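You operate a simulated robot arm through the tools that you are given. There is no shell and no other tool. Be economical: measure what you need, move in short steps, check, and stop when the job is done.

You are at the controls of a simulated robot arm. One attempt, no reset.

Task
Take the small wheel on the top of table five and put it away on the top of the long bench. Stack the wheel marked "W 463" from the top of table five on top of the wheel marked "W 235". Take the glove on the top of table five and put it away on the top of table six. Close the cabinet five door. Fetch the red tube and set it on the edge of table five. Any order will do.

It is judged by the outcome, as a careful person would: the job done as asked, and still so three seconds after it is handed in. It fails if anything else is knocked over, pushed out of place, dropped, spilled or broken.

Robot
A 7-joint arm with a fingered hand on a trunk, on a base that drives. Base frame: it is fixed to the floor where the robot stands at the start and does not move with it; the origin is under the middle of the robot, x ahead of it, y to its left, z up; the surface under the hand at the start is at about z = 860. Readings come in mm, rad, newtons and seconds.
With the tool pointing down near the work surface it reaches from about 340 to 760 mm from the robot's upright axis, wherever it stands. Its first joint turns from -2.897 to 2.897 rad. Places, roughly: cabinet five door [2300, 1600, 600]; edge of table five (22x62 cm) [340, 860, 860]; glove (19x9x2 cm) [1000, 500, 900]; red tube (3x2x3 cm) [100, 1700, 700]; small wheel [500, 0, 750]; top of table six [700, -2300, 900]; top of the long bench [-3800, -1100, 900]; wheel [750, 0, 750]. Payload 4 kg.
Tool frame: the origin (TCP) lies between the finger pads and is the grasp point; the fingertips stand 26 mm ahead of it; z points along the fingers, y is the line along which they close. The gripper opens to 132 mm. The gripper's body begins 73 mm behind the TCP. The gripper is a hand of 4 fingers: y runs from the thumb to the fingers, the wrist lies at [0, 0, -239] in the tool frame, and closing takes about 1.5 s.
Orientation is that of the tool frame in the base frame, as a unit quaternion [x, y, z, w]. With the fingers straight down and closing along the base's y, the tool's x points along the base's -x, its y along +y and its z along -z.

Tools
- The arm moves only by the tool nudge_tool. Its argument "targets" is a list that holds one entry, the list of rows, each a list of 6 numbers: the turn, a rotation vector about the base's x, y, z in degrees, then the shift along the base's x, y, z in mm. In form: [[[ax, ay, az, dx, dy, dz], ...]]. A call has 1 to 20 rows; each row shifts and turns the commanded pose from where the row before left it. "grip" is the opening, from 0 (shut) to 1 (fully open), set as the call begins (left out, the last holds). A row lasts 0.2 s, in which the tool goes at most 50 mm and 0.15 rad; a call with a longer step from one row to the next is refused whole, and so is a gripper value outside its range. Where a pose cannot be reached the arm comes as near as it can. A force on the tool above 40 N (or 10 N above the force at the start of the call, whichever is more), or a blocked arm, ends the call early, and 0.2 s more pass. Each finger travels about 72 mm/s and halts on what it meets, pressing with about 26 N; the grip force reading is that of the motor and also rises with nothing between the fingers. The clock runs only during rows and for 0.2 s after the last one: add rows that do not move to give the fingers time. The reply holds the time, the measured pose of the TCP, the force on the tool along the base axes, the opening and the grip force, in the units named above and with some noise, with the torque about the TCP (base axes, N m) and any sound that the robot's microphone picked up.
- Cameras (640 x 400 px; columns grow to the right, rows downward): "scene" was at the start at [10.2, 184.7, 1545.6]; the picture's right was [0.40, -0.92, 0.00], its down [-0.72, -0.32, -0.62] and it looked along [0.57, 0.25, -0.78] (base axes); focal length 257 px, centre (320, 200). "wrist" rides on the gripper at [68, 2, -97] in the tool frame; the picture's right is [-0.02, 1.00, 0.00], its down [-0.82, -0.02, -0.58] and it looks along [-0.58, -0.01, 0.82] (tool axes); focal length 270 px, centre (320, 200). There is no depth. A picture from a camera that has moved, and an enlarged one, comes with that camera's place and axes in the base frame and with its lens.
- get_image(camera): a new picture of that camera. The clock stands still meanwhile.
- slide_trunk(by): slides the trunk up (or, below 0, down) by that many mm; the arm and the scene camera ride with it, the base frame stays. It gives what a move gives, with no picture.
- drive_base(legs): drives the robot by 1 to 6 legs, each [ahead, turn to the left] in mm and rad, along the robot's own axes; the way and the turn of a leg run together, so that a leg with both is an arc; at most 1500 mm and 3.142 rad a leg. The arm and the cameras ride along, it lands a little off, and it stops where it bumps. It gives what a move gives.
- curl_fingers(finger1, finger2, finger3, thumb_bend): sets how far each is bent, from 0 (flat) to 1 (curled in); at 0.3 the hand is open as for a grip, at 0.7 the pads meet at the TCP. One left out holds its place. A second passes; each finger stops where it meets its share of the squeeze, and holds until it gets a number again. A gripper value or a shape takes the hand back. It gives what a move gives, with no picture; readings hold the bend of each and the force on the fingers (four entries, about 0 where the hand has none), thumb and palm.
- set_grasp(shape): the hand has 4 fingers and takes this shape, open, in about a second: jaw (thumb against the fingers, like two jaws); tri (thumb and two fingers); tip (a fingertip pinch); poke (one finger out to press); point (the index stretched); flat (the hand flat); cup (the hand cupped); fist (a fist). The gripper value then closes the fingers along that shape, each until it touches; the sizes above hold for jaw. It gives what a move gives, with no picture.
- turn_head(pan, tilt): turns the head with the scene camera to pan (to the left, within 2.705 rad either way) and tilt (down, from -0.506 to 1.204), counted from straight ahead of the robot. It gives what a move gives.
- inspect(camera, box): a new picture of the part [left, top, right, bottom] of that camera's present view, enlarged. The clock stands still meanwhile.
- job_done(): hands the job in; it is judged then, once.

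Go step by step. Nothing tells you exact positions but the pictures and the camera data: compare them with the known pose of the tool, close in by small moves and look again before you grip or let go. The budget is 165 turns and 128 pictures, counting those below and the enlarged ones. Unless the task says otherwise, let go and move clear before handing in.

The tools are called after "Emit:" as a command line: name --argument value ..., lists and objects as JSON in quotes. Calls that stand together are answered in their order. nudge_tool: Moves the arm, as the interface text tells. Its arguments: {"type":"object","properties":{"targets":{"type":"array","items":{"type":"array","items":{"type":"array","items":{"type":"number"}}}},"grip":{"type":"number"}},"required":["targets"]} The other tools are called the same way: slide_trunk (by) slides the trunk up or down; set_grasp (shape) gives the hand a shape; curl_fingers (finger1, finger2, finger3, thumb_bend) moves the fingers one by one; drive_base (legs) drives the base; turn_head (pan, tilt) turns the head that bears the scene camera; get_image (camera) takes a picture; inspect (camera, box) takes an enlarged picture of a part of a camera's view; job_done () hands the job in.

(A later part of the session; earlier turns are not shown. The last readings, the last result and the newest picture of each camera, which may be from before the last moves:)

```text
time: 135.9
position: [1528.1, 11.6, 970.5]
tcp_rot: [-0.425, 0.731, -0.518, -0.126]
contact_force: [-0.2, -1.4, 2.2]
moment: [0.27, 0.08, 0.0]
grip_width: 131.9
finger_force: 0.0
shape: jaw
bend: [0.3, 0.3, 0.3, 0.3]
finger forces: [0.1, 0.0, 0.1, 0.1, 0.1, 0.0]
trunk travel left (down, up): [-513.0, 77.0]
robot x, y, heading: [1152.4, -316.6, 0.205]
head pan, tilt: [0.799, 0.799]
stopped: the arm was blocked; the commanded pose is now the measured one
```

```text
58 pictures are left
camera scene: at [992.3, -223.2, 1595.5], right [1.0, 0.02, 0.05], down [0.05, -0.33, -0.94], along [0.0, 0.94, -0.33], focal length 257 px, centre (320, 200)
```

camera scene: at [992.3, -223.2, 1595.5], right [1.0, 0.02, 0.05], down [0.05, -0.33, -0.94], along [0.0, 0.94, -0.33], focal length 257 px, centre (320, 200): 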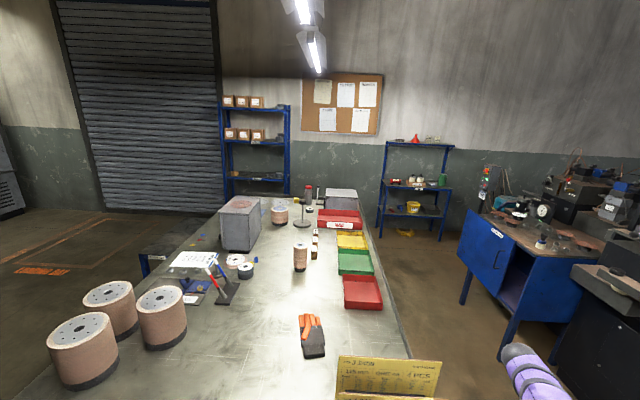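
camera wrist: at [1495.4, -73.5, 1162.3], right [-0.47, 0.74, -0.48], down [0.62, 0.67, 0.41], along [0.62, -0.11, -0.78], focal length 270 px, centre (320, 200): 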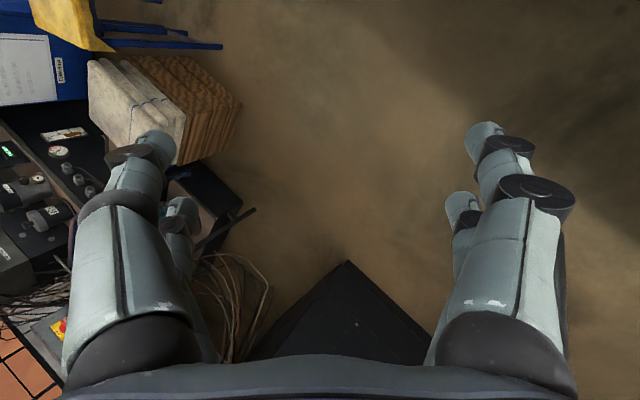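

Hand and head are twisted to the left relative to the base, so turning the base left should relieve the jam.

Emit:
drive_base --legs '[[0, 0.3]]'

Emit:
get_image --camera "wrist"

Emit:
get_image --camera "scene"

```text
time: 136.6
position: [1581.5, 58.2, 842.2]
tcp_rot: [-0.485, 0.641, -0.563, -0.192]
contact_force: [-6.0, 4.5, -1.1]
moment: [-0.12, -0.19, 0.36]
grip_width: 131.9
finger_force: 0.0
shape: jaw
bend: [0.3, 0.3, 0.3, 0.3]
finger forces: [0.0, 0.0, 0.0, 0.1, 0.1, 0.1]
trunk travel left (down, up): [-513.0, 77.0]
robot x, y, heading: [1152.6, -318.6, 0.207]
head pan, tilt: [0.799, 0.799]
stopped in leg 1: the robot was blocked; the commanded pose is now the measured one
```

```text
57 pictures are left
camera wrist: at [1519.3, 118.2, 923.5], right [-0.83, -0.1, -0.55], down [0.21, 0.86, -0.47], along [0.52, -0.51, -0.69], focal length 270 px, centre (320, 200)
```

wrist: 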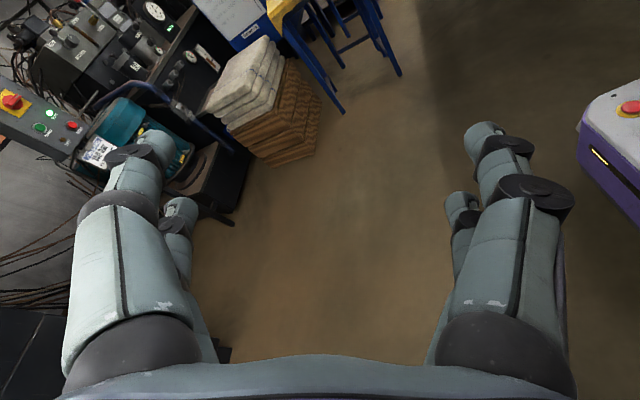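

```text
56 pictures are left
camera scene: at [1063.7, -139.9, 1557.9], right [0.99, -0.14, 0.0], down [-0.09, -0.62, -0.78], along [0.11, 0.77, -0.63], focal length 257 px, centre (320, 200)
```

scene: 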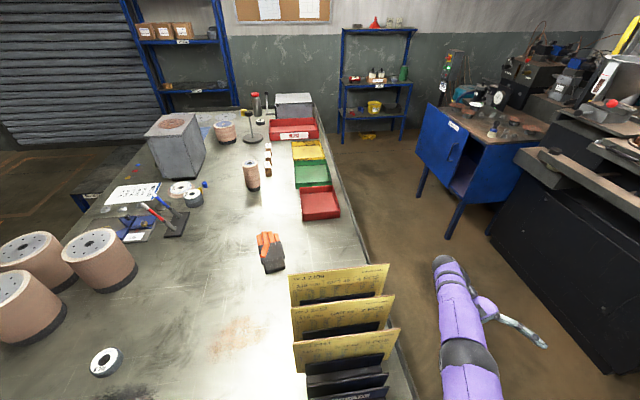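

That freed something: the camera is upright again. A still wait, then check state.

Emit:
nudge_tool --targets '[[[0, 0, 0, 0, 0, 0], [0, 0, 0, 0, 0, 0], [0, 0, 0, 0, 0, 0]]]'

Emit:
turn_head --pan 0.6 --tilt 0.9

Emit:
get_image --camera "scene"

```text
time: 136.9
position: [1579.6, 68.5, 855.0]
tcp_rot: [-0.483, 0.651, -0.557, -0.181]
contact_force: [-1.1, -0.9, 0.1]
moment: [0.05, -0.03, 0.03]
grip_width: 131.7
finger_force: 0.0
shape: jaw
bend: [0.3, 0.3, 0.3, 0.3]
finger forces: [0.0, 0.0, 0.0, 0.1, 0.0, 0.0]
trunk travel left (down, up): [-513.0, 77.0]
robot x, y, heading: [1152.3, -314.9, 0.202]
head pan, tilt: [0.799, 0.799]
stopped in row 1: the arm was blocked; the commanded pose is now the measured one
```

```text
time: 137.7
position: [1584.1, 67.3, 857.9]
tcp_rot: [-0.476, 0.652, -0.566, -0.171]
contact_force: [0.8, -0.2, 3.8]
moment: [0.49, 0.07, -0.2]
grip_width: 132.1
finger_force: 0.1
shape: jaw
bend: [0.3, 0.3, 0.3, 0.3]
finger forces: [0.0, 0.0, 0.0, 0.0, 0.0, 0.0]
trunk travel left (down, up): [-513.0, 77.0]
robot x, y, heading: [1153.3, -318.7, 0.203]
head pan, tilt: [0.6, 0.901]
```

```text
55 pictures are left
camera scene: at [1103.8, -167.7, 1542.7], right [0.72, -0.69, -0.01], down [-0.54, -0.55, -0.64], along [0.44, 0.47, -0.77], focal length 257 px, centre (320, 200)
```

scene: 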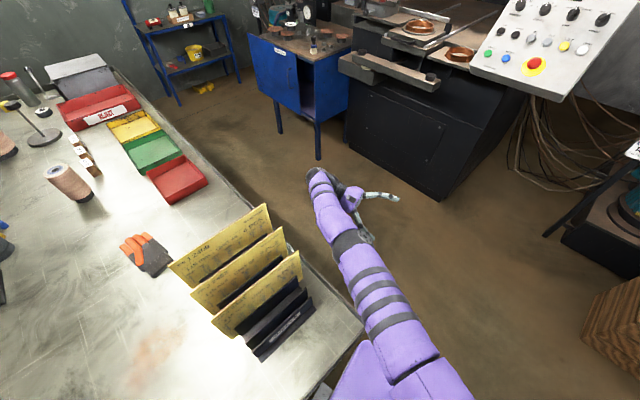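

The head is free again; it had been jammed by the arm. Now the arm stretches past the table corner; I raise the hand gently first.

Emit:
nudge_tool --targets '[[[0, 0, 0, 5, 0, 15], [0, 0, 0, 5, 0, 20], [0, 0, 0, 5, 0, 25], [0, 0, 0, 0, 0, 25], [0, 0, 0, 0, 0, 0]]]'

Emit:
get_image --camera "scene"

```text
time: 138.1
position: [1585.0, 68.1, 851.7]
tcp_rot: [-0.491, 0.646, -0.556, -0.179]
contact_force: [-0.5, 0.4, 0.8]
moment: [0.04, 0.03, 0.0]
grip_width: 132.2
finger_force: 0.0
shape: jaw
bend: [0.3, 0.3, 0.3, 0.3]
finger forces: [0.0, 0.2, 0.0, 0.0, 0.0, 0.0]
trunk travel left (down, up): [-513.0, 77.0]
robot x, y, heading: [1155.9, -315.4, 0.201]
head pan, tilt: [0.6, 0.901]
stopped in row 2: the arm was blocked; the commanded pose is now the measured one
```

```text
54 pictures are left
camera scene: at [1103.5, -166.2, 1540.8], right [0.72, -0.7, -0.01], down [-0.54, -0.54, -0.64], along [0.44, 0.47, -0.77], focal length 257 px, centre (320, 200)
```

scene: 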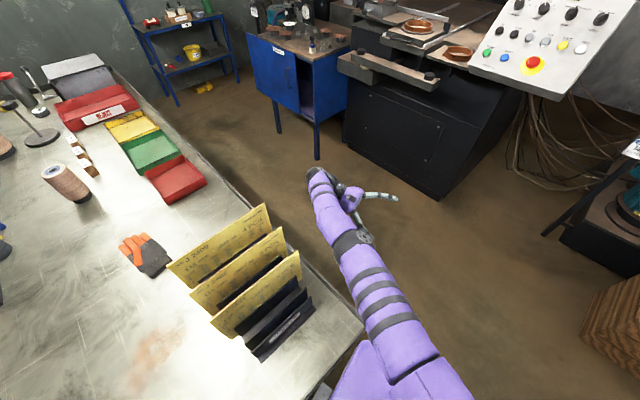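

Emit:
turn_head --pan 0.3 --tilt 1.2

Emit:
get_image --camera "scene"

```text
time: 138.9
position: [1589.2, 68.3, 849.8]
tcp_rot: [-0.494, 0.647, -0.554, -0.174]
contact_force: [0.6, 0.5, 0.6]
moment: [-0.01, -0.01, -0.08]
grip_width: 132.0
finger_force: 0.1
shape: jaw
bend: [0.3, 0.3, 0.3, 0.3]
finger forces: [0.1, 0.0, 0.1, 0.0, 0.1, 0.0]
trunk travel left (down, up): [-513.0, 77.0]
robot x, y, heading: [1149.4, -318.5, 0.205]
head pan, tilt: [0.3, 1.201]
```

```text
53 pictures are left
camera scene: at [1100.8, -193.6, 1520.2], right [0.48, -0.88, -0.02], down [-0.81, -0.44, -0.38], along [0.33, 0.2, -0.92], focal length 257 px, centre (320, 200)
```

scene: 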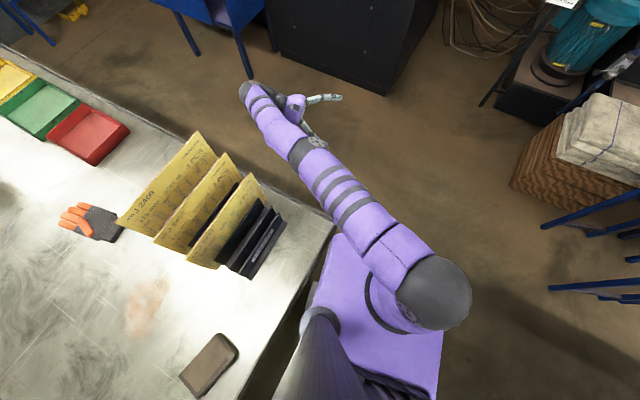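

The arm is stretched almost straight from the shoulder along the table's corner. I try small retracting moves.

Emit:
nudge_tool --targets '[[[0, 0, 0, 5, -8, 3], [0, 0, 0, 5, -8, 3], [0, 0, 0, 5, -8, 3], [0, 0, 0, 5, -8, 3]]]'

Emit:
nudge_tool --targets '[[[3, 1, 0, 0, 0, 0], [3, 1, 0, 0, 0, 0], [3, 1, 0, 0, 0, 0]]]'

Emit:
nudge_tool --targets '[[[0, 0, 0, 0, 0, -8], [0, 0, 0, 0, 0, -8], [0, 0, 0, 0, 0, -8]]]'

```text
time: 139.4
position: [1593.1, 60.8, 849.2]
tcp_rot: [-0.49, 0.643, -0.558, -0.187]
contact_force: [-0.5, 0.9, 0.3]
moment: [0.03, 0.02, 0.02]
grip_width: 131.9
finger_force: 0.0
shape: jaw
bend: [0.3, 0.3, 0.3, 0.3]
finger forces: [0.0, 0.1, 0.0, 0.1, 0.1, 0.0]
trunk travel left (down, up): [-513.0, 77.0]
robot x, y, heading: [1153.7, -315.7, 0.198]
head pan, tilt: [0.3, 1.201]
stopped in row 2: the arm was blocked; the commanded pose is now the measured one
```

```text
time: 139.8
position: [1589.5, 62.3, 842.9]
tcp_rot: [-0.496, 0.652, -0.541, -0.19]
contact_force: [-0.5, 1.2, 0.5]
moment: [0.05, 0.0, 0.0]
grip_width: 132.0
finger_force: 0.1
shape: jaw
bend: [0.3, 0.3, 0.3, 0.3]
finger forces: [0.0, 0.0, 0.0, 0.0, 0.1, 0.0]
trunk travel left (down, up): [-513.0, 77.0]
robot x, y, heading: [1150.0, -317.9, 0.198]
head pan, tilt: [0.3, 1.201]
stopped in row 2: the arm was blocked; the commanded pose is now the measured one
```

```text
time: 140.8
position: [1584.1, 58.5, 823.4]
tcp_rot: [-0.495, 0.649, -0.543, -0.195]
contact_force: [0.3, 0.8, -0.2]
moment: [-0.01, 0.02, 0.02]
grip_width: 131.7
finger_force: 0.0
shape: jaw
bend: [0.3, 0.3, 0.3, 0.3]
finger forces: [0.0, 0.1, 0.0, 0.1, 0.1, 0.0]
out of reach, approached as far as the arm can: row 3
trunk travel left (down, up): [-513.0, 77.0]
robot x, y, heading: [1151.3, -316.8, 0.202]
head pan, tilt: [0.3, 1.201]
stopped in row 3: the arm was blocked; the commanded pose is now the measured one
```

Emit:
slide_trunk --by 40

Emit:
get_image --camera "scene"

```text
time: 141.7
position: [1589.1, 59.8, 861.2]
tcp_rot: [-0.496, 0.65, -0.54, -0.197]
contact_force: [-0.5, -0.1, -0.5]
moment: [0.0, -0.01, -0.01]
grip_width: 131.6
finger_force: 0.1
shape: jaw
bend: [0.3, 0.3, 0.3, 0.3]
finger forces: [0.0, 0.0, 0.1, 0.0, 0.1, 0.0]
trunk travel left (down, up): [-553.0, 37.0]
robot x, y, heading: [1152.5, -318.9, 0.198]
head pan, tilt: [0.3, 1.201]
```

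```text
52 pictures are left
camera scene: at [1108.9, -191.7, 1558.8], right [0.48, -0.88, -0.02], down [-0.82, -0.44, -0.38], along [0.32, 0.2, -0.93], focal length 257 px, centre (320, 200)
```

scene: 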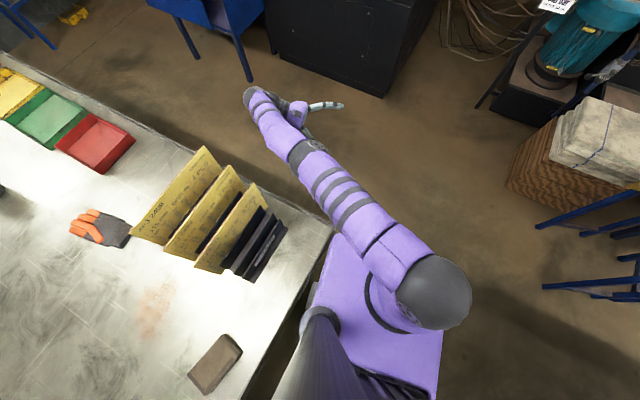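

Trunk moves freely. Now try backing the base along its heading away from the table.

Emit:
drive_base --legs '[[-100, 0]]'

Emit:
drive_base --legs '[[0, -0.15]]'

Emit:
get_image --camera "scene"

```text
time: 142.8
position: [1495.3, 52.1, 851.8]
tcp_rot: [-0.489, 0.649, -0.545, -0.206]
contact_force: [-0.4, -0.6, 0.2]
moment: [0.01, 0.02, -0.06]
grip_width: 131.8
finger_force: 0.0
shape: jaw
bend: [0.3, 0.3, 0.3, 0.3]
finger forces: [0.0, 0.1, 0.1, 0.1, 0.0, 0.0]
trunk travel left (down, up): [-553.0, 37.0]
robot x, y, heading: [1049.5, -339.7, 0.205]
head pan, tilt: [0.3, 1.201]
```

```text
time: 143.9
position: [1548.0, -17.3, 850.5]
tcp_rot: [-0.44, 0.683, -0.53, -0.245]
contact_force: [-0.3, 0.3, -0.6]
moment: [0.05, 0.01, -0.02]
grip_width: 132.2
finger_force: 0.0
shape: jaw
bend: [0.3, 0.3, 0.3, 0.3]
finger forces: [0.1, 0.1, 0.1, 0.0, 0.0, 0.1]
trunk travel left (down, up): [-553.0, 37.0]
robot x, y, heading: [1049.8, -337.6, 0.058]
head pan, tilt: [0.3, 1.201]
```

```text
51 pictures are left
camera scene: at [1034.2, -168.3, 1553.6], right [0.35, -0.94, 0.0], down [-0.87, -0.32, -0.36], along [0.34, 0.13, -0.93], focal length 257 px, centre (320, 200)
```

scene: 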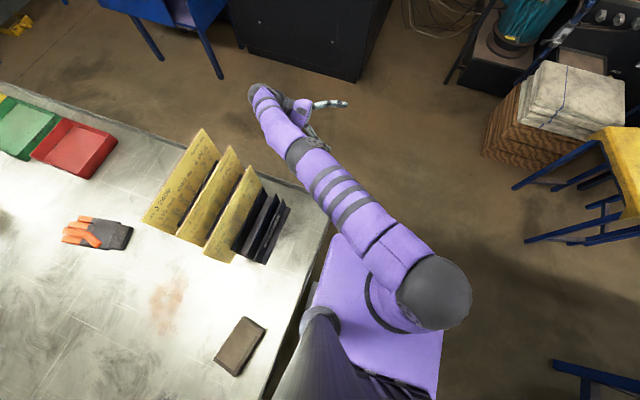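

The base and head respond again. I steer away from the table in an arc to the right.

Emit:
drive_base --legs '[[200, -0.4], [150, 0]]'

Emit:
get_image --camera "scene"

```text
time: 145.8
position: [1802.6, -253.2, 851.8]
tcp_rot: [-0.296, 0.757, -0.469, -0.346]
contact_force: [0.2, 1.0, -0.5]
moment: [-0.05, -0.02, 0.04]
grip_width: 131.7
finger_force: 0.0
shape: jaw
bend: [0.3, 0.3, 0.3, 0.3]
finger forces: [0.1, 0.1, 0.0, 0.0, 0.1, 0.0]
trunk travel left (down, up): [-553.0, 37.0]
robot x, y, heading: [1215.9, -356.8, -0.219]
head pan, tilt: [0.3, 1.201]
stopped in leg 1: the robot was blocked; the commanded pose is now the measured one
```

```text
50 pictures are left
camera scene: at [1249.6, -186.6, 1553.5], right [0.08, -1.0, 0.0], down [-0.93, -0.08, -0.36], along [0.36, 0.03, -0.93], focal length 257 px, centre (320, 200)
```

scene: 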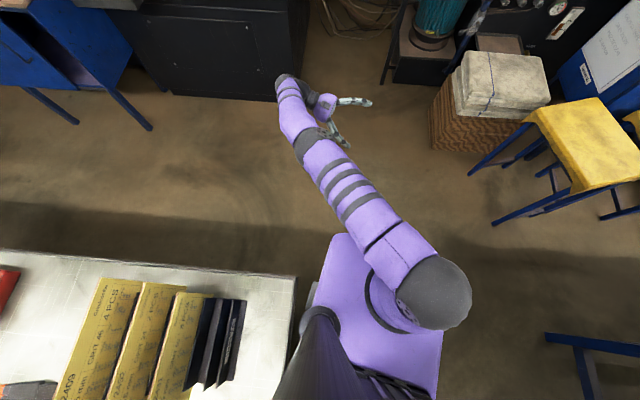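

Emit:
drive_base --legs '[[150, 0]]'

Emit:
turn_head --pan 1.2 --tilt 0.9

Emit:
get_image --camera "scene"

```text
time: 147.2
position: [1950.7, -287.7, 852.0]
tcp_rot: [-0.296, 0.757, -0.469, -0.346]
contact_force: [-0.6, 0.0, 0.8]
moment: [-0.02, 0.0, -0.04]
grip_width: 132.1
finger_force: 0.1
shape: jaw
bend: [0.3, 0.3, 0.3, 0.3]
finger forces: [0.0, 0.0, 0.0, 0.0, 0.0, 0.0]
trunk travel left (down, up): [-553.0, 37.0]
robot x, y, heading: [1369.3, -389.8, -0.215]
head pan, tilt: [0.3, 1.201]
```

```text
time: 148.4
position: [1949.1, -287.3, 849.7]
tcp_rot: [-0.297, 0.756, -0.47, -0.346]
contact_force: [1.2, 0.1, 0.2]
moment: [0.01, -0.03, -0.03]
grip_width: 132.0
finger_force: 0.1
shape: jaw
bend: [0.3, 0.3, 0.3, 0.3]
finger forces: [0.0, 0.0, 0.0, 0.1, 0.1, 0.0]
trunk travel left (down, up): [-553.0, 37.0]
robot x, y, heading: [1360.4, -388.2, -0.222]
head pan, tilt: [1.201, 0.901]
```

```text
49 pictures are left
camera scene: at [1383.4, -162.6, 1573.4], right [0.83, -0.56, 0.0], down [-0.44, -0.65, -0.62], along [0.35, 0.52, -0.78], focal length 257 px, centre (320, 200)
```

scene: 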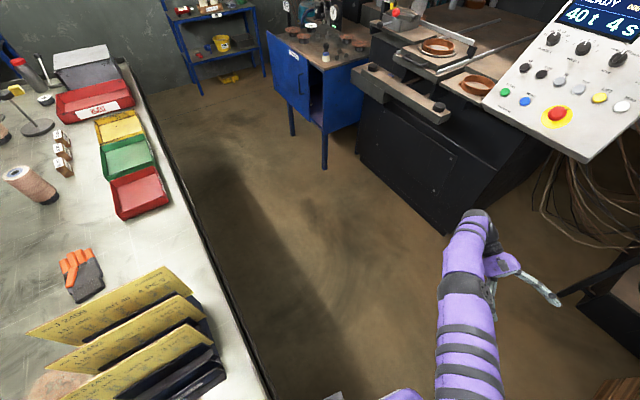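

Clear of the table now. I unfold the arm stepwise: rotate the tool back to pointing down while raising it.

Emit:
nudge_tool --targets '[[[4, -1, 0, -5, -5, 15], [7.6, -2, 0, -10, -10, 31], [7.6, -2, 0, -10, -10, 31], [7.6, -2, 0, -10, -10, 31]]]'

```text
time: 149.4
position: [1914.5, -321.7, 957.4]
tcp_rot: [-0.34, 0.864, -0.298, -0.222]
contact_force: [-1.0, 0.6, -0.9]
moment: [-0.03, -0.02, 0.01]
grip_width: 131.8
finger_force: 0.1
shape: jaw
bend: [0.3, 0.3, 0.3, 0.3]
finger forces: [0.0, 0.0, 0.0, 0.0, 0.0, 0.0]
trunk travel left (down, up): [-553.0, 37.0]
robot x, y, heading: [1367.2, -392.2, -0.22]
head pan, tilt: [1.201, 0.901]
```

The arm obeys. Continuing.

Emit:
nudge_tool --targets '[[[7.6, -2, 0, -10, -10, 31], [7.6, -2, 0, -10, -10, 31], [7.6, -2, 0, -10, -10, 31], [7.6, -2, 0, -10, -10, 31], [7.6, -2, 0, -10, -10, 31], [3.5, -1, 0, -5, -5, 20]]]'

Emit:
turn_head --pan 0.5 --tilt 0.9

Emit:
get_image --camera "scene"

```text
time: 150.8
position: [1858.8, -377.3, 1134.3]
tcp_rot: [-0.367, 0.93, -0.003, -0.004]
contact_force: [-0.5, -0.4, -0.1]
moment: [0.03, 0.0, 0.0]
grip_width: 131.9
finger_force: 0.1
shape: jaw
bend: [0.3, 0.3, 0.3, 0.3]
finger forces: [0.0, 0.0, 0.0, 0.1, 0.0, 0.0]
trunk travel left (down, up): [-553.0, 37.0]
robot x, y, heading: [1365.5, -387.4, -0.219]
head pan, tilt: [1.201, 0.901]
```

```text
time: 151.8
position: [1859.8, -378.8, 1134.3]
tcp_rot: [-0.367, 0.93, -0.004, -0.005]
contact_force: [0.2, 0.0, -0.8]
moment: [0.0, 0.01, 0.02]
grip_width: 131.9
finger_force: 0.1
shape: jaw
bend: [0.3, 0.3, 0.3, 0.3]
finger forces: [0.0, 0.1, 0.0, 0.1, 0.1, 0.1]
trunk travel left (down, up): [-553.0, 37.0]
robot x, y, heading: [1364.9, -383.5, -0.22]
head pan, tilt: [0.499, 0.901]
```

```text
48 pictures are left
camera scene: at [1413.9, -204.6, 1573.5], right [0.28, -0.96, 0.0], down [-0.75, -0.22, -0.62], along [0.6, 0.17, -0.78], focal length 257 px, centre (320, 200)
```

scene: 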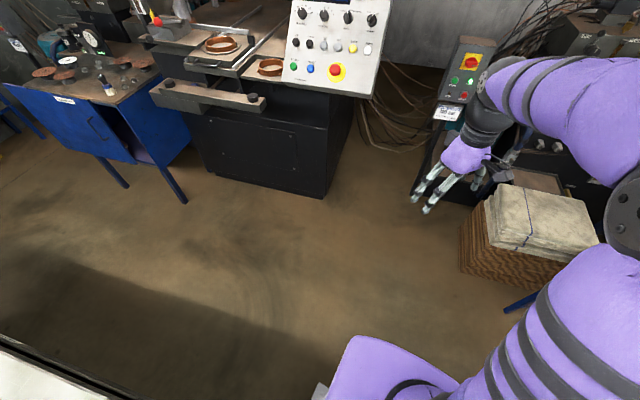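

The arm is back in its normal posture. I re-aim the hand along the heading, then move base into the aisle behind the table.

Emit:
nudge_tool --targets '[[[0, 0, -8, -10, -14, 0], [0, 0, -8, -10, -14, 0], [0, 0, -8, -10, -14, 0], [0, 0, -8, -10, -14, 0], [0, 0, -8, -10, -14, 0], [0, 0, -8, -10, -14, 0], [0, 0, -7.5, -10, -14, 0]]]'

Emit:
drive_base --legs '[[250, 0], [0, 1.79]]'

Emit:
turn_head --pan 0.3 --tilt 0.7

Emit:
get_image --camera "scene"

```text
time: 153.4
position: [1788.6, -475.6, 1134.4]
tcp_rot: [0.109, 0.994, -0.001, -0.006]
contact_force: [0.7, 0.1, -0.1]
moment: [0.0, 0.01, -0.03]
grip_width: 132.1
finger_force: 0.0
shape: jaw
bend: [0.3, 0.3, 0.3, 0.3]
finger forces: [0.0, 0.1, 0.0, 0.0, 0.0, 0.1]
trunk travel left (down, up): [-553.0, 37.0]
robot x, y, heading: [1366.0, -391.7, -0.219]
head pan, tilt: [0.499, 0.901]
```

```text
time: 160.0
position: [1607.1, -11.3, 1133.2]
tcp_rot: [-0.703, 0.712, -0.006, -0.003]
contact_force: [0.2, -0.2, 0.2]
moment: [0.02, -0.01, -0.03]
grip_width: 132.3
finger_force: 0.1
shape: jaw
bend: [0.3, 0.3, 0.3, 0.3]
finger forces: [0.1, 0.1, 0.0, 0.1, 0.1, 0.0]
trunk travel left (down, up): [-553.0, 37.0]
robot x, y, heading: [1609.6, -444.2, 1.558]
head pan, tilt: [0.499, 0.901]
```

```text
time: 160.7
position: [1605.8, -12.1, 1134.4]
tcp_rot: [-0.703, 0.712, -0.005, -0.003]
contact_force: [0.4, -0.5, -0.8]
moment: [0.0, 0.01, -0.02]
grip_width: 131.9
finger_force: 0.0
shape: jaw
bend: [0.3, 0.3, 0.3, 0.3]
finger forces: [0.0, 0.0, 0.0, 0.0, 0.0, 0.0]
trunk travel left (down, up): [-553.0, 37.0]
robot x, y, heading: [1612.0, -446.5, 1.554]
head pan, tilt: [0.3, 0.7]
```

```text
47 pictures are left
camera scene: at [1432.1, -417.9, 1589.6], right [0.96, 0.28, 0.0], down [0.18, -0.62, -0.76], along [-0.21, 0.73, -0.64], focal length 257 px, centre (320, 200)
```

scene: 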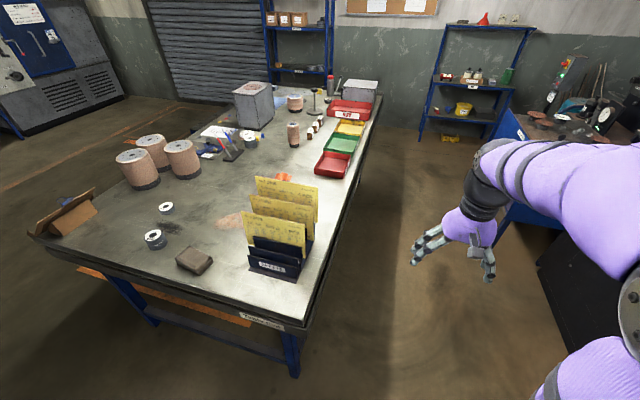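

Everything on the table still stands. I drive up the aisle to y≈440 and look at the cabinet door.

Emit:
drive_base --legs '[[880, 0]]'

Emit:
turn_head --pan -0.6 --tilt 0.75

Emit:
get_image --camera "scene"

```text
time: 165.4
position: [1612.3, 862.7, 1134.5]
tcp_rot: [-0.705, 0.709, -0.006, -0.003]
contact_force: [-0.5, -0.2, -0.1]
moment: [-0.02, -0.01, 0.01]
grip_width: 131.9
finger_force: 0.1
shape: jaw
bend: [0.3, 0.3, 0.3, 0.3]
finger forces: [0.1, 0.1, 0.1, 0.1, 0.1, 0.0]
trunk travel left (down, up): [-553.0, 37.0]
robot x, y, heading: [1616.4, 428.2, 1.563]
head pan, tilt: [0.3, 0.7]
```

```text
time: 166.6
position: [1613.7, 864.7, 1133.8]
tcp_rot: [-0.705, 0.709, -0.005, -0.003]
contact_force: [-0.6, 0.3, 0.2]
moment: [0.01, 0.01, 0.0]
grip_width: 132.0
finger_force: 0.0
shape: jaw
bend: [0.3, 0.3, 0.3, 0.3]
finger forces: [0.0, 0.0, 0.0, 0.1, 0.0, 0.0]
trunk travel left (down, up): [-553.0, 37.0]
robot x, y, heading: [1617.5, 433.5, 1.566]
head pan, tilt: [-0.6, 0.75]
```

```text
46 pictures are left
camera scene: at [1513.5, 442.2, 1585.4], right [0.82, -0.57, 0.0], down [-0.39, -0.56, -0.73], along [0.42, 0.6, -0.68], focal length 257 px, centre (320, 200)
```

scene: 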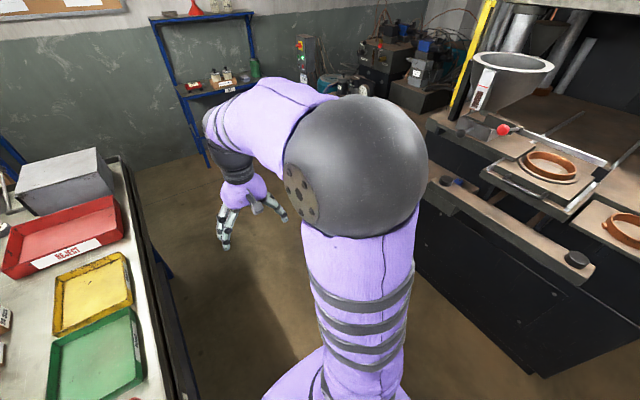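

The arm hides the cabinet. I turn the base to face right/ahead so the cabinet is left of the arm.

Emit:
drive_base --legs '[[0, -1.2]]'

Emit:
turn_head --pan 0.55 --tilt 0.6

Emit:
get_image --camera "scene"

```text
time: 168.9
position: [1862.2, 788.7, 1133.8]
tcp_rot: [-0.459, 0.888, -0.004, -0.005]
contact_force: [0.0, -0.3, -0.5]
moment: [0.0, 0.01, 0.02]
grip_width: 132.4
finger_force: 0.0
shape: jaw
bend: [0.3, 0.3, 0.3, 0.3]
finger forces: [0.0, 0.0, 0.0, 0.0, 0.0, 0.0]
trunk travel left (down, up): [-553.0, 37.0]
robot x, y, heading: [1621.9, 430.6, 0.957]
head pan, tilt: [-0.6, 0.75]
stopped in leg 1: the robot was blocked; the commanded pose is now the measured one
```

```text
time: 170.2
position: [1861.7, 789.8, 1134.9]
tcp_rot: [-0.459, 0.888, -0.004, -0.004]
contact_force: [-0.1, 0.3, 0.1]
moment: [0.01, -0.02, 0.01]
grip_width: 131.9
finger_force: 0.2
shape: jaw
bend: [0.3, 0.3, 0.3, 0.3]
finger forces: [0.0, 0.1, 0.0, 0.0, 0.0, 0.1]
trunk travel left (down, up): [-553.0, 37.0]
robot x, y, heading: [1616.6, 432.6, 0.953]
head pan, tilt: [0.55, 0.6]
```

```text
45 pictures are left
camera scene: at [1466.3, 561.0, 1598.3], right [1.0, -0.07, 0.0], down [-0.04, -0.56, -0.82], along [0.05, 0.82, -0.57], focal length 257 px, centre (320, 200)
```

scene: 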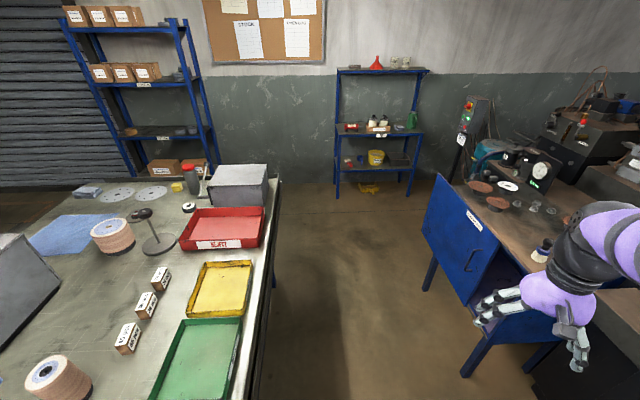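

I zoom on the cabinet to understand the door (it looks hinged on the far side and ajar).

Emit:
inspect --camera "scene" --box '[390, 140, 640, 400]'

```text
1.54 times, centred on (515, 270) of scene
camera zoom: at [1466.3, 561.0, 1598.3], right [1.0, -0.07, 0.0], down [-0.04, -0.56, -0.82], along [0.05, 0.82, -0.57], focal length 395 px, centre (20, 92)
```

zoom: 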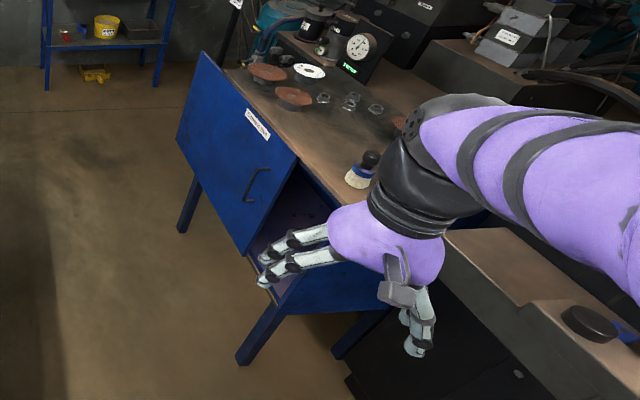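

The geometry from two views: cabinet five has a sliding door (y from 1328 to 1894) displaced ~200 mm to the left of the cabinet (y 1124–1700). I'll go to its left end and push the door's left edge toward −y.

Emit:
drive_base --legs '[[0, 0.61], [1380, 0]]'

Emit:
drive_base --legs '[[0, -1.57]]'

Emit:
turn_head --pan 0.2 --tilt 0.8

Emit:
get_image --camera "scene"

```text
time: 179.0
position: [1627.0, 2257.4, 1133.6]
tcp_rot: [-0.702, 0.712, -0.005, -0.002]
contact_force: [0.2, 0.1, -0.3]
moment: [-0.02, 0.0, 0.01]
grip_width: 132.0
finger_force: 0.1
shape: jaw
bend: [0.3, 0.3, 0.3, 0.3]
finger forces: [0.1, 0.1, 0.1, 0.1, 0.0, 0.0]
trunk travel left (down, up): [-553.0, 37.0]
robot x, y, heading: [1630.4, 1826.0, 1.56]
head pan, tilt: [0.55, 0.6]
```

```text
time: 181.5
position: [1869.5, 2184.5, 1134.4]
tcp_rot: [-0.465, 0.885, -0.004, -0.005]
contact_force: [-0.8, 0.1, 0.1]
moment: [0.01, 0.0, 0.0]
grip_width: 132.1
finger_force: 0.0
shape: jaw
bend: [0.3, 0.3, 0.3, 0.3]
finger forces: [0.0, 0.0, 0.0, 0.1, 0.0, 0.0]
trunk travel left (down, up): [-553.0, 37.0]
robot x, y, heading: [1627.1, 1828.9, 0.977]
head pan, tilt: [0.55, 0.6]
stopped in leg 1: the robot was blocked; the commanded pose is now the measured one
```

```text
time: 182.3
position: [1870.0, 2185.9, 1135.1]
tcp_rot: [-0.465, 0.885, -0.004, -0.004]
contact_force: [0.4, -0.2, 0.6]
moment: [-0.02, 0.0, 0.01]
grip_width: 132.0
finger_force: 0.0
shape: jaw
bend: [0.3, 0.3, 0.3, 0.3]
finger forces: [0.1, 0.0, 0.0, 0.0, 0.0, 0.0]
trunk travel left (down, up): [-553.0, 37.0]
robot x, y, heading: [1626.4, 1824.6, 0.977]
head pan, tilt: [0.201, 0.799]
```

```text
43 pictures are left
camera scene: at [1501.7, 1938.3, 1581.4], right [0.92, -0.38, 0.0], down [-0.28, -0.66, -0.7], along [0.27, 0.64, -0.72], focal length 257 px, centre (320, 200)
```

scene: 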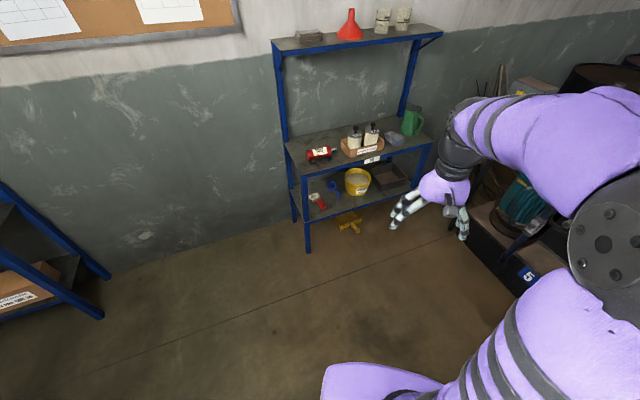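

The turn stopped partway, likely the elbow grazing; I continue in smaller turns.

Emit:
drive_base --legs '[[0, -0.5]]'

Emit:
drive_base --legs '[[0, -0.47]]'

Emit:
get_image --camera "scene"

```text
time: 183.0
position: [1869.9, 2185.8, 1133.6]
tcp_rot: [-0.465, 0.885, -0.005, -0.004]
contact_force: [-0.6, 0.1, 0.0]
moment: [0.01, 0.01, -0.01]
grip_width: 132.0
finger_force: 0.1
shape: jaw
bend: [0.3, 0.3, 0.3, 0.3]
finger forces: [0.0, 0.0, 0.0, 0.0, 0.0, 0.0]
trunk travel left (down, up): [-553.0, 37.0]
robot x, y, heading: [1631.7, 1824.5, 0.975]
head pan, tilt: [0.201, 0.799]
stopped in leg 1: the robot was blocked; the commanded pose is now the measured one
```

```text
time: 183.7
position: [1869.9, 2186.0, 1133.8]
tcp_rot: [-0.466, 0.885, -0.005, -0.003]
contact_force: [-0.2, 0.7, 1.2]
moment: [-0.01, 0.01, -0.03]
grip_width: 132.2
finger_force: 0.0
shape: jaw
bend: [0.3, 0.3, 0.3, 0.3]
finger forces: [0.1, 0.0, 0.0, 0.0, 0.1, 0.0]
trunk travel left (down, up): [-553.0, 37.0]
robot x, y, heading: [1629.2, 1829.6, 0.974]
head pan, tilt: [0.201, 0.799]
stopped in leg 1: the robot was blocked; the commanded pose is now the measured one
```

```text
42 pictures are left
camera scene: at [1501.8, 1938.3, 1581.4], right [0.92, -0.39, 0.0], down [-0.28, -0.66, -0.7], along [0.27, 0.64, -0.72], focal length 257 px, centre (320, 200)
```

scene: 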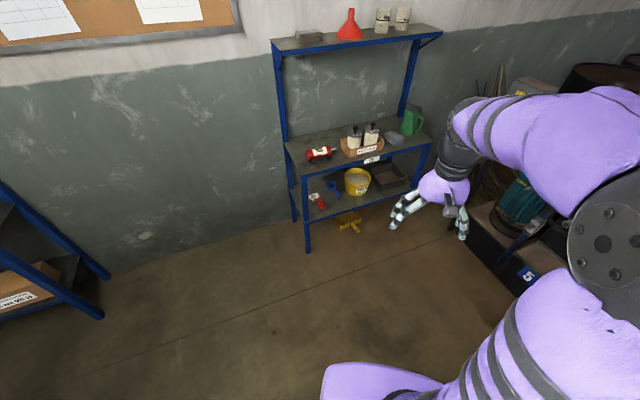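

The base won't turn further right, but the arm can reach from here. I swing the hand toward the left side of the door edge, tool facing +x, and look.

Emit:
nudge_tool --targets '[[[0, 0, -8, 38, -14, -6], [0, 0, -8, 38, -14, -6], [0, 0, -8, 38, -14, -6], [0, 0, -8, 38, -14, -6], [0, 0, -8, 38, -14, -6], [0, 0, -8, 38, -14, -6], [0, 0, -7.5, 38, -14, -6], [0, 0, 0, 38, -14, -6]]]'

Emit:
get_image --camera "wrist"

Emit:
turn_head --pan -0.5 --tilt 0.7

Emit:
get_image --camera "scene"

```text
time: 185.5
position: [2174.8, 2074.4, 1085.2]
tcp_rot: [0.001, 1.0, -0.001, -0.007]
contact_force: [0.3, -0.4, -0.5]
moment: [0.03, 0.01, 0.01]
grip_width: 131.8
finger_force: 0.0
shape: jaw
bend: [0.3, 0.3, 0.3, 0.3]
finger forces: [0.0, 0.0, 0.0, 0.0, 0.0, 0.0]
trunk travel left (down, up): [-553.0, 37.0]
robot x, y, heading: [1630.6, 1822.1, 0.972]
head pan, tilt: [0.201, 0.799]
```

```text
41 pictures are left
camera wrist: at [2107.6, 2075.6, 1183.0], right [0.03, 1.0, 0.0], down [0.82, -0.02, 0.57], along [0.57, -0.02, -0.82], focal length 270 px, centre (320, 200)
```

wrist: 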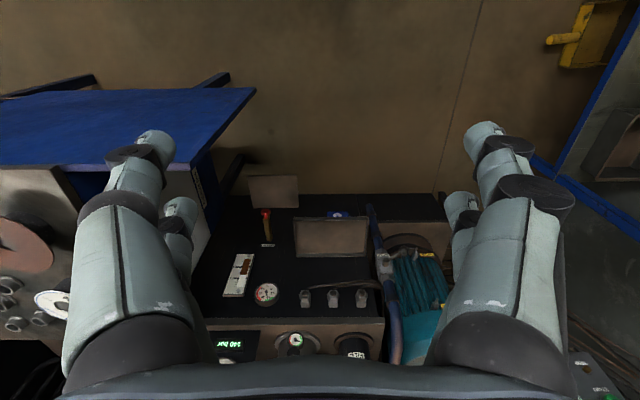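

```text
time: 186.6
position: [2174.8, 2073.2, 1085.8]
tcp_rot: [0.001, 1.0, -0.002, -0.007]
contact_force: [-0.2, 0.3, 0.0]
moment: [-0.01, 0.01, -0.01]
grip_width: 132.2
finger_force: 0.1
shape: jaw
bend: [0.3, 0.3, 0.3, 0.3]
finger forces: [0.0, 0.0, 0.0, 0.0, 0.0, 0.0]
trunk travel left (down, up): [-553.0, 37.0]
robot x, y, heading: [1627.6, 1826.2, 0.971]
head pan, tilt: [-0.499, 0.7]
```

```text
40 pictures are left
camera scene: at [1546.3, 1902.8, 1589.6], right [0.46, -0.89, 0.0], down [-0.57, -0.3, -0.76], along [0.68, 0.35, -0.64], focal length 257 px, centre (320, 200)
```

scene: 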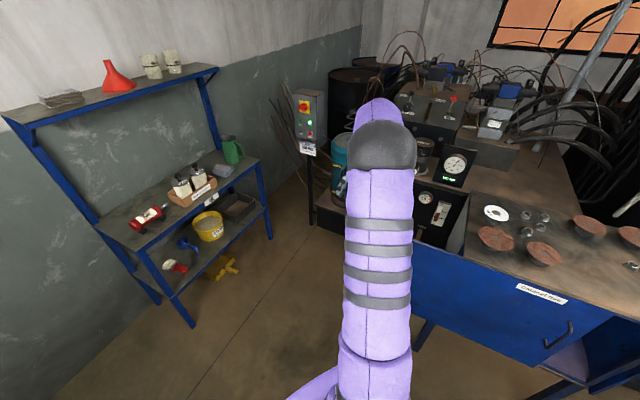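

The door's left top edge is at about (2283,1896,835). I lower beside it and then push toward −y with the opened thumb's outer side.

Emit:
slide_trunk --by -80

Emit:
nudge_tool --targets '[[[0, 0, 0, 35, -15, -20], [0, 0, 0, 35, -15, -20], [0, 0, 0, 33, -15, -20], [0, 0, 0, 0, -10, -40], [0, 0, 0, 0, 0, -45], [0, 0, 0, 0, 0, -45], [0, 0, 0, 0, 0, -25], [0, 0, 0, 0, 0, 0]]]'

Emit:
get_image --camera "wrist"

```text
time: 187.8
position: [2174.3, 2074.4, 1005.4]
tcp_rot: [0.0, 1.0, -0.002, -0.006]
contact_force: [-0.8, 0.0, 0.0]
moment: [0.0, -0.01, 0.01]
grip_width: 132.0
finger_force: 0.1
shape: jaw
bend: [0.3, 0.3, 0.3, 0.3]
finger forces: [0.0, 0.0, 0.0, 0.0, 0.0, 0.0]
trunk travel left (down, up): [-473.0, 117.0]
robot x, y, heading: [1626.8, 1825.3, 0.978]
head pan, tilt: [-0.499, 0.7]
```

```text
time: 189.6
position: [2276.5, 2020.8, 791.2]
tcp_rot: [0.001, 1.0, -0.002, -0.006]
contact_force: [-0.5, 0.5, 0.1]
moment: [0.0, 0.04, 0.01]
grip_width: 132.0
finger_force: 0.1
shape: jaw
bend: [0.3, 0.3, 0.3, 0.3]
finger forces: [0.1, 0.1, 0.0, 0.0, 0.0, 0.1]
trunk travel left (down, up): [-473.0, 117.0]
robot x, y, heading: [1634.8, 1826.1, 0.976]
head pan, tilt: [-0.499, 0.7]
```

```text
39 pictures are left
camera wrist: at [2209.0, 2022.7, 887.7], right [0.03, 1.0, 0.0], down [0.82, -0.02, 0.57], along [0.57, -0.02, -0.82], focal length 270 px, centre (320, 200)
```

wrist: 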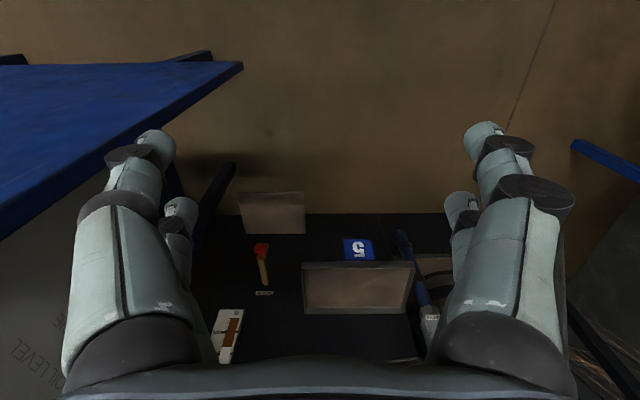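

In position beside the edge. Pushing toward −y slowly.

Emit:
nudge_tool --targets '[[[0, 0, 0, 3, -20, 0], [0, 0, 0, 0, -15, 0], [0, 0, 0, 0, -10, 0], [0, 0, 0, 0, -10, 0], [0, 0, 0, 0, -10, 0], [0, 0, 0, 0, -10, 0]]]'

Emit:
get_image --camera "wrist"

```text
time: 191.0
position: [2279.8, 1944.5, 790.8]
tcp_rot: [0.001, 1.0, -0.003, -0.007]
contact_force: [-2.4, 0.4, -0.3]
moment: [0.02, -0.07, -0.12]
grip_width: 131.8
finger_force: 0.0
shape: jaw
bend: [0.3, 0.3, 0.3, 0.3]
finger forces: [0.1, 0.0, 0.0, 0.0, 2.1, 0.0]
trunk travel left (down, up): [-473.0, 117.0]
robot x, y, heading: [1626.0, 1825.3, 0.977]
head pan, tilt: [-0.499, 0.7]
```

```text
38 pictures are left
camera wrist: at [2212.6, 1945.6, 887.8], right [0.03, 1.0, 0.0], down [0.82, -0.02, 0.57], along [0.57, -0.02, -0.82], focal length 270 px, centre (320, 200)
```

wrist: 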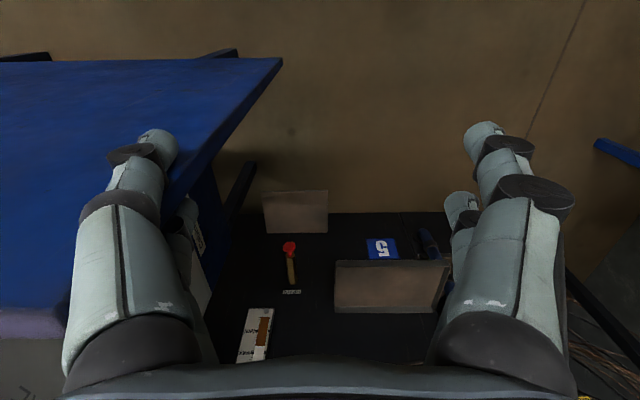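

The door plane passes between the two thumb-side digits. I back off, shift x by −19 mm so one digit lines up with the door's edge, and push again.

Emit:
nudge_tool --targets '[[[0, 0, 0, 0, 20, 0], [0, 0, 0, 0, 30, 0], [0, 0, 0, -19, 20, 0], [0, 0, 0, 0, -20, 0], [0, 0, 0, 0, -15, 0], [0, 0, 0, 0, -10, 0], [0, 0, 0, 0, -10, 0], [0, 0, 0, 0, -10, 0], [0, 0, 0, 0, -10, 0]]]'

Emit:
get_image --camera "wrist"

```text
time: 193.0
position: [2262.3, 1940.1, 787.9]
tcp_rot: [0.0, 1.0, -0.003, -0.006]
contact_force: [-0.9, 1.6, -0.6]
moment: [0.07, 0.03, -0.03]
grip_width: 131.8
finger_force: 0.1
shape: jaw
bend: [0.3, 0.3, 0.33, 0.3]
finger forces: [0.1, 0.0, 1.6, 0.0, 0.0, 0.0]
trunk travel left (down, up): [-473.0, 117.0]
robot x, y, heading: [1630.5, 1825.3, 0.976]
head pan, tilt: [-0.499, 0.7]
```

```text
37 pictures are left
camera wrist: at [2194.1, 1941.7, 887.5], right [0.03, 1.0, 0.0], down [0.82, -0.02, 0.57], along [0.57, -0.02, -0.82], focal length 270 px, centre (320, 200)
```

wrist: 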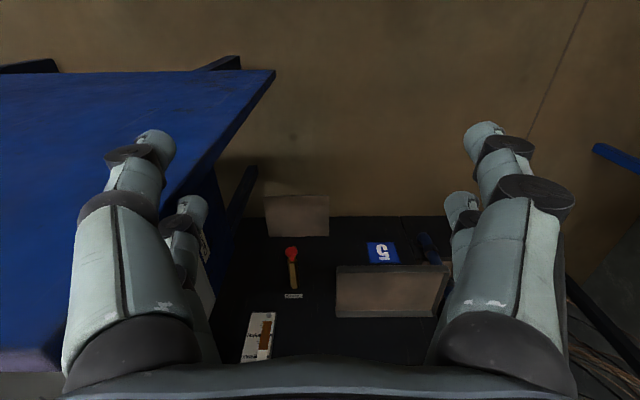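

Now a digit presses on the door's edge. Continue pushing.

Emit:
nudge_tool --targets '[[[0, 0, 0, 0, -10, 0], [0, 0, 0, 0, -10, 0], [0, 0, 0, 0, -10, 0], [0, 0, 0, 0, -10, 0], [0, 0, 0, 0, -10, 0], [0, 0, 0, 0, -10, 0]]]'

Emit:
get_image --camera "wrist"

```text
time: 194.4
position: [2260.2, 1878.6, 791.9]
tcp_rot: [0.002, 1.0, -0.002, -0.007]
contact_force: [-0.3, 3.1, -0.7]
moment: [0.12, 0.04, 0.03]
grip_width: 131.8
finger_force: 0.0
shape: jaw
bend: [0.3, 0.3, 0.33, 0.3]
finger forces: [0.1, 0.0, 1.8, 0.1, 0.0, 0.0]
trunk travel left (down, up): [-473.0, 117.0]
robot x, y, heading: [1628.2, 1830.5, 0.972]
head pan, tilt: [-0.499, 0.7]
```

```text
36 pictures are left
camera wrist: at [2193.4, 1880.5, 889.1], right [0.03, 1.0, 0.0], down [0.82, -0.02, 0.57], along [0.57, -0.02, -0.82], focal length 270 px, centre (320, 200)
```

wrist: 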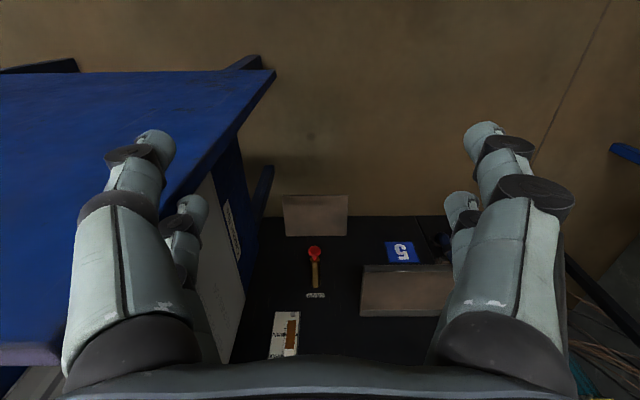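

The door slides easily. Continuing.

Emit:
nudge_tool --targets '[[[0, 0, 0, 0, -10, 0], [0, 0, 0, 0, -10, 0], [0, 0, 0, 0, -10, 0], [0, 0, 0, 0, -10, 0], [0, 0, 0, 0, -10, 0], [0, 0, 0, 0, -10, 0], [0, 0, 0, 0, -8, 0], [0, 0, 0, 0, -8, 0], [0, 0, 0, 0, -6, 0]]]'

Emit:
get_image --camera "wrist"

Emit:
get_image --camera "scene"

```text
time: 196.4
position: [2260.6, 1796.9, 790.5]
tcp_rot: [0.0, 1.0, -0.002, -0.007]
contact_force: [-1.1, 2.2, 0.3]
moment: [0.02, -0.06, 0.04]
grip_width: 131.8
finger_force: 0.0
shape: jaw
bend: [0.3, 0.3, 0.33, 0.3]
finger forces: [0.1, 0.0, 2.0, 0.1, 0.1, 0.0]
trunk travel left (down, up): [-473.0, 117.0]
robot x, y, heading: [1630.4, 1824.4, 0.977]
head pan, tilt: [-0.499, 0.7]
```

```text
35 pictures are left
camera wrist: at [2193.9, 1798.8, 888.1], right [0.03, 1.0, 0.0], down [0.82, -0.02, 0.57], along [0.57, -0.02, -0.82], focal length 270 px, centre (320, 200)
```

wrist: 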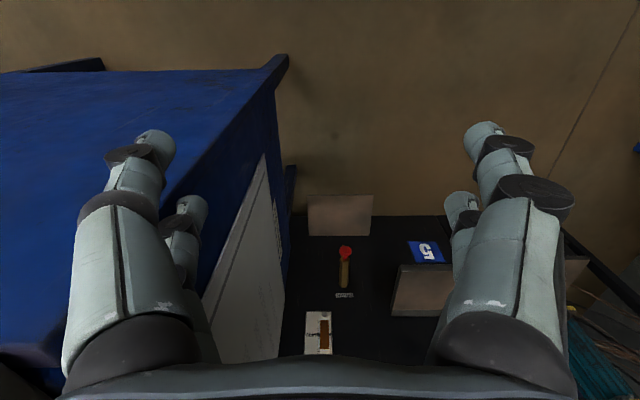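

```text
34 pictures are left
camera scene: at [1546.4, 1902.8, 1509.6], right [0.46, -0.89, 0.0], down [-0.57, -0.3, -0.76], along [0.68, 0.35, -0.64], focal length 257 px, centre (320, 200)
```

scene: 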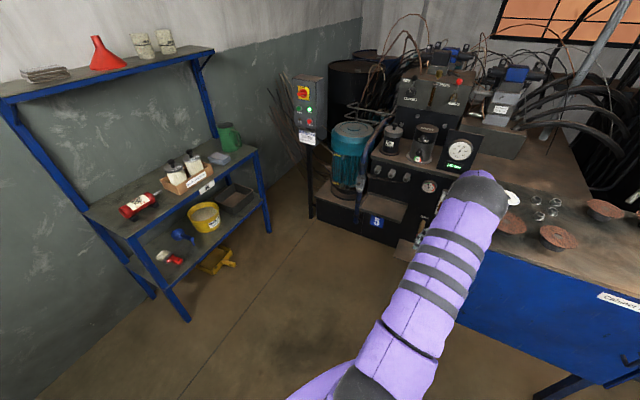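

Emit:
nudge_tool --targets '[[[0, 0, 0, 0, -6, 0], [0, 0, 0, 0, -6, 0], [0, 0, 0, 0, -6, 0], [0, 0, 0, 0, -5, 0], [0, 0, 0, 0, -5, 0], [0, 0, 0, 0, -5, 0], [0, 0, 0, 0, -5, 0]]]'

Emit:
get_image --camera "wrist"

```text
time: 197.9
position: [2261.5, 1774.1, 790.7]
tcp_rot: [-0.004, 1.0, 0.004, -0.008]
contact_force: [-7.1, 16.4, 1.2]
moment: [-0.03, -0.06, -0.04]
grip_width: 131.7
finger_force: 0.0
shape: jaw
bend: [0.3, 0.3, 0.39, 0.3]
finger forces: [0.1, 0.1, 18.2, 0.1, 0.0, 0.0]
trunk travel left (down, up): [-473.0, 117.0]
robot x, y, heading: [1626.9, 1827.5, 0.98]
head pan, tilt: [-0.499, 0.7]
stopped in row 7: the force on the tool passed its limit at 43 N (the readings are from after the stop); the commanded pose is now the measured one
```

```text
33 pictures are left
camera wrist: at [2193.5, 1773.7, 888.9], right [0.02, 1.0, 0.01], down [0.83, -0.02, 0.56], along [0.56, 0.0, -0.83], focal length 270 px, centre (320, 200)
```

wrist: 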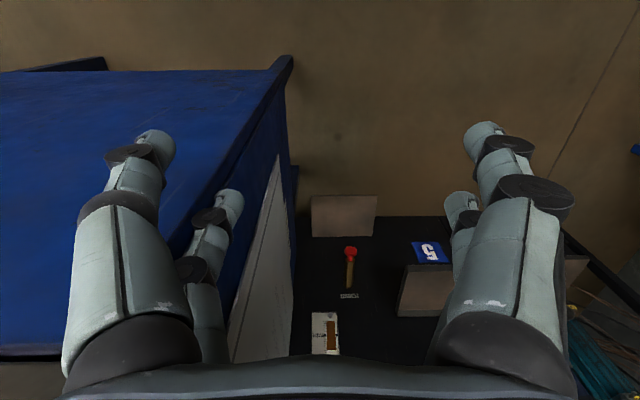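

Firm stop reached: the door should be closed. I back off, raise and retract the hand, then check.

Emit:
nudge_tool --targets '[[[0, 0, 0, 0, 25, 0], [0, 0, 0, 0, 40, 0], [0, 0, 0, -20, 25, 20], [0, 0, 0, -20, 0, 40], [0, 0, 0, -20, 0, 45], [0, 0, 0, -20, 0, 45], [0, 0, 0, -20, 0, 45], [0, 0, 0, -20, 20, 40], [0, 0, 0, -30, 35, 0], [0, 0, 0, -30, 35, 0], [0, 0, 0, -30, 35, 0], [0, 0, 8, -30, 35, 0], [0, 0, 8, -30, 35, 0], [0, 0, 8, -30, 35, 0]]]'

Emit:
turn_head --pan -0.9 --tilt 0.6

Emit:
get_image --camera "scene"

```text
time: 200.9
position: [1962.2, 2088.8, 1027.8]
tcp_rot: [-0.211, 0.977, 0.001, -0.007]
contact_force: [0.2, 0.4, 0.3]
moment: [0.0, -0.01, -0.02]
grip_width: 132.2
finger_force: 0.1
shape: jaw
bend: [0.3, 0.3, 0.3, 0.3]
finger forces: [0.0, 0.1, 0.1, 0.0, 0.1, 0.0]
trunk travel left (down, up): [-473.0, 117.0]
robot x, y, heading: [1632.9, 1829.0, 0.975]
head pan, tilt: [-0.499, 0.7]
```

```text
time: 201.8
position: [1963.5, 2087.9, 1027.1]
tcp_rot: [-0.209, 0.978, 0.0, -0.008]
contact_force: [-0.8, 0.8, 0.5]
moment: [-0.03, -0.03, 0.01]
grip_width: 131.9
finger_force: 0.1
shape: jaw
bend: [0.3, 0.3, 0.3, 0.3]
finger forces: [0.0, 0.0, 0.0, 0.1, 0.0, 0.0]
trunk travel left (down, up): [-473.0, 117.0]
robot x, y, heading: [1631.9, 1825.8, 0.982]
head pan, tilt: [-0.901, 0.6]
```

```text
32 pictures are left
camera scene: at [1558.7, 1870.4, 1518.3], right [0.08, -1.0, 0.0], down [-0.56, -0.04, -0.82], along [0.82, 0.06, -0.57], focal length 257 px, centre (320, 200)
```

scene: 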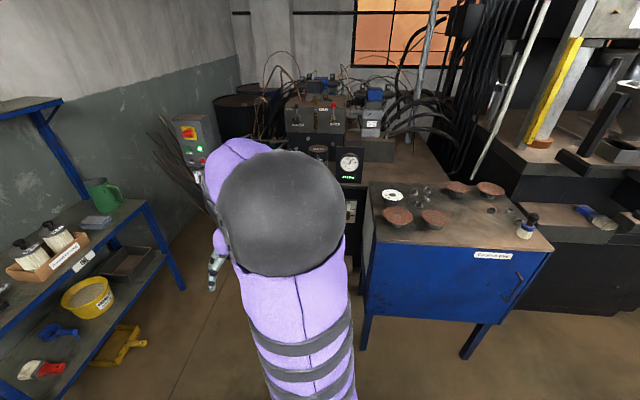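

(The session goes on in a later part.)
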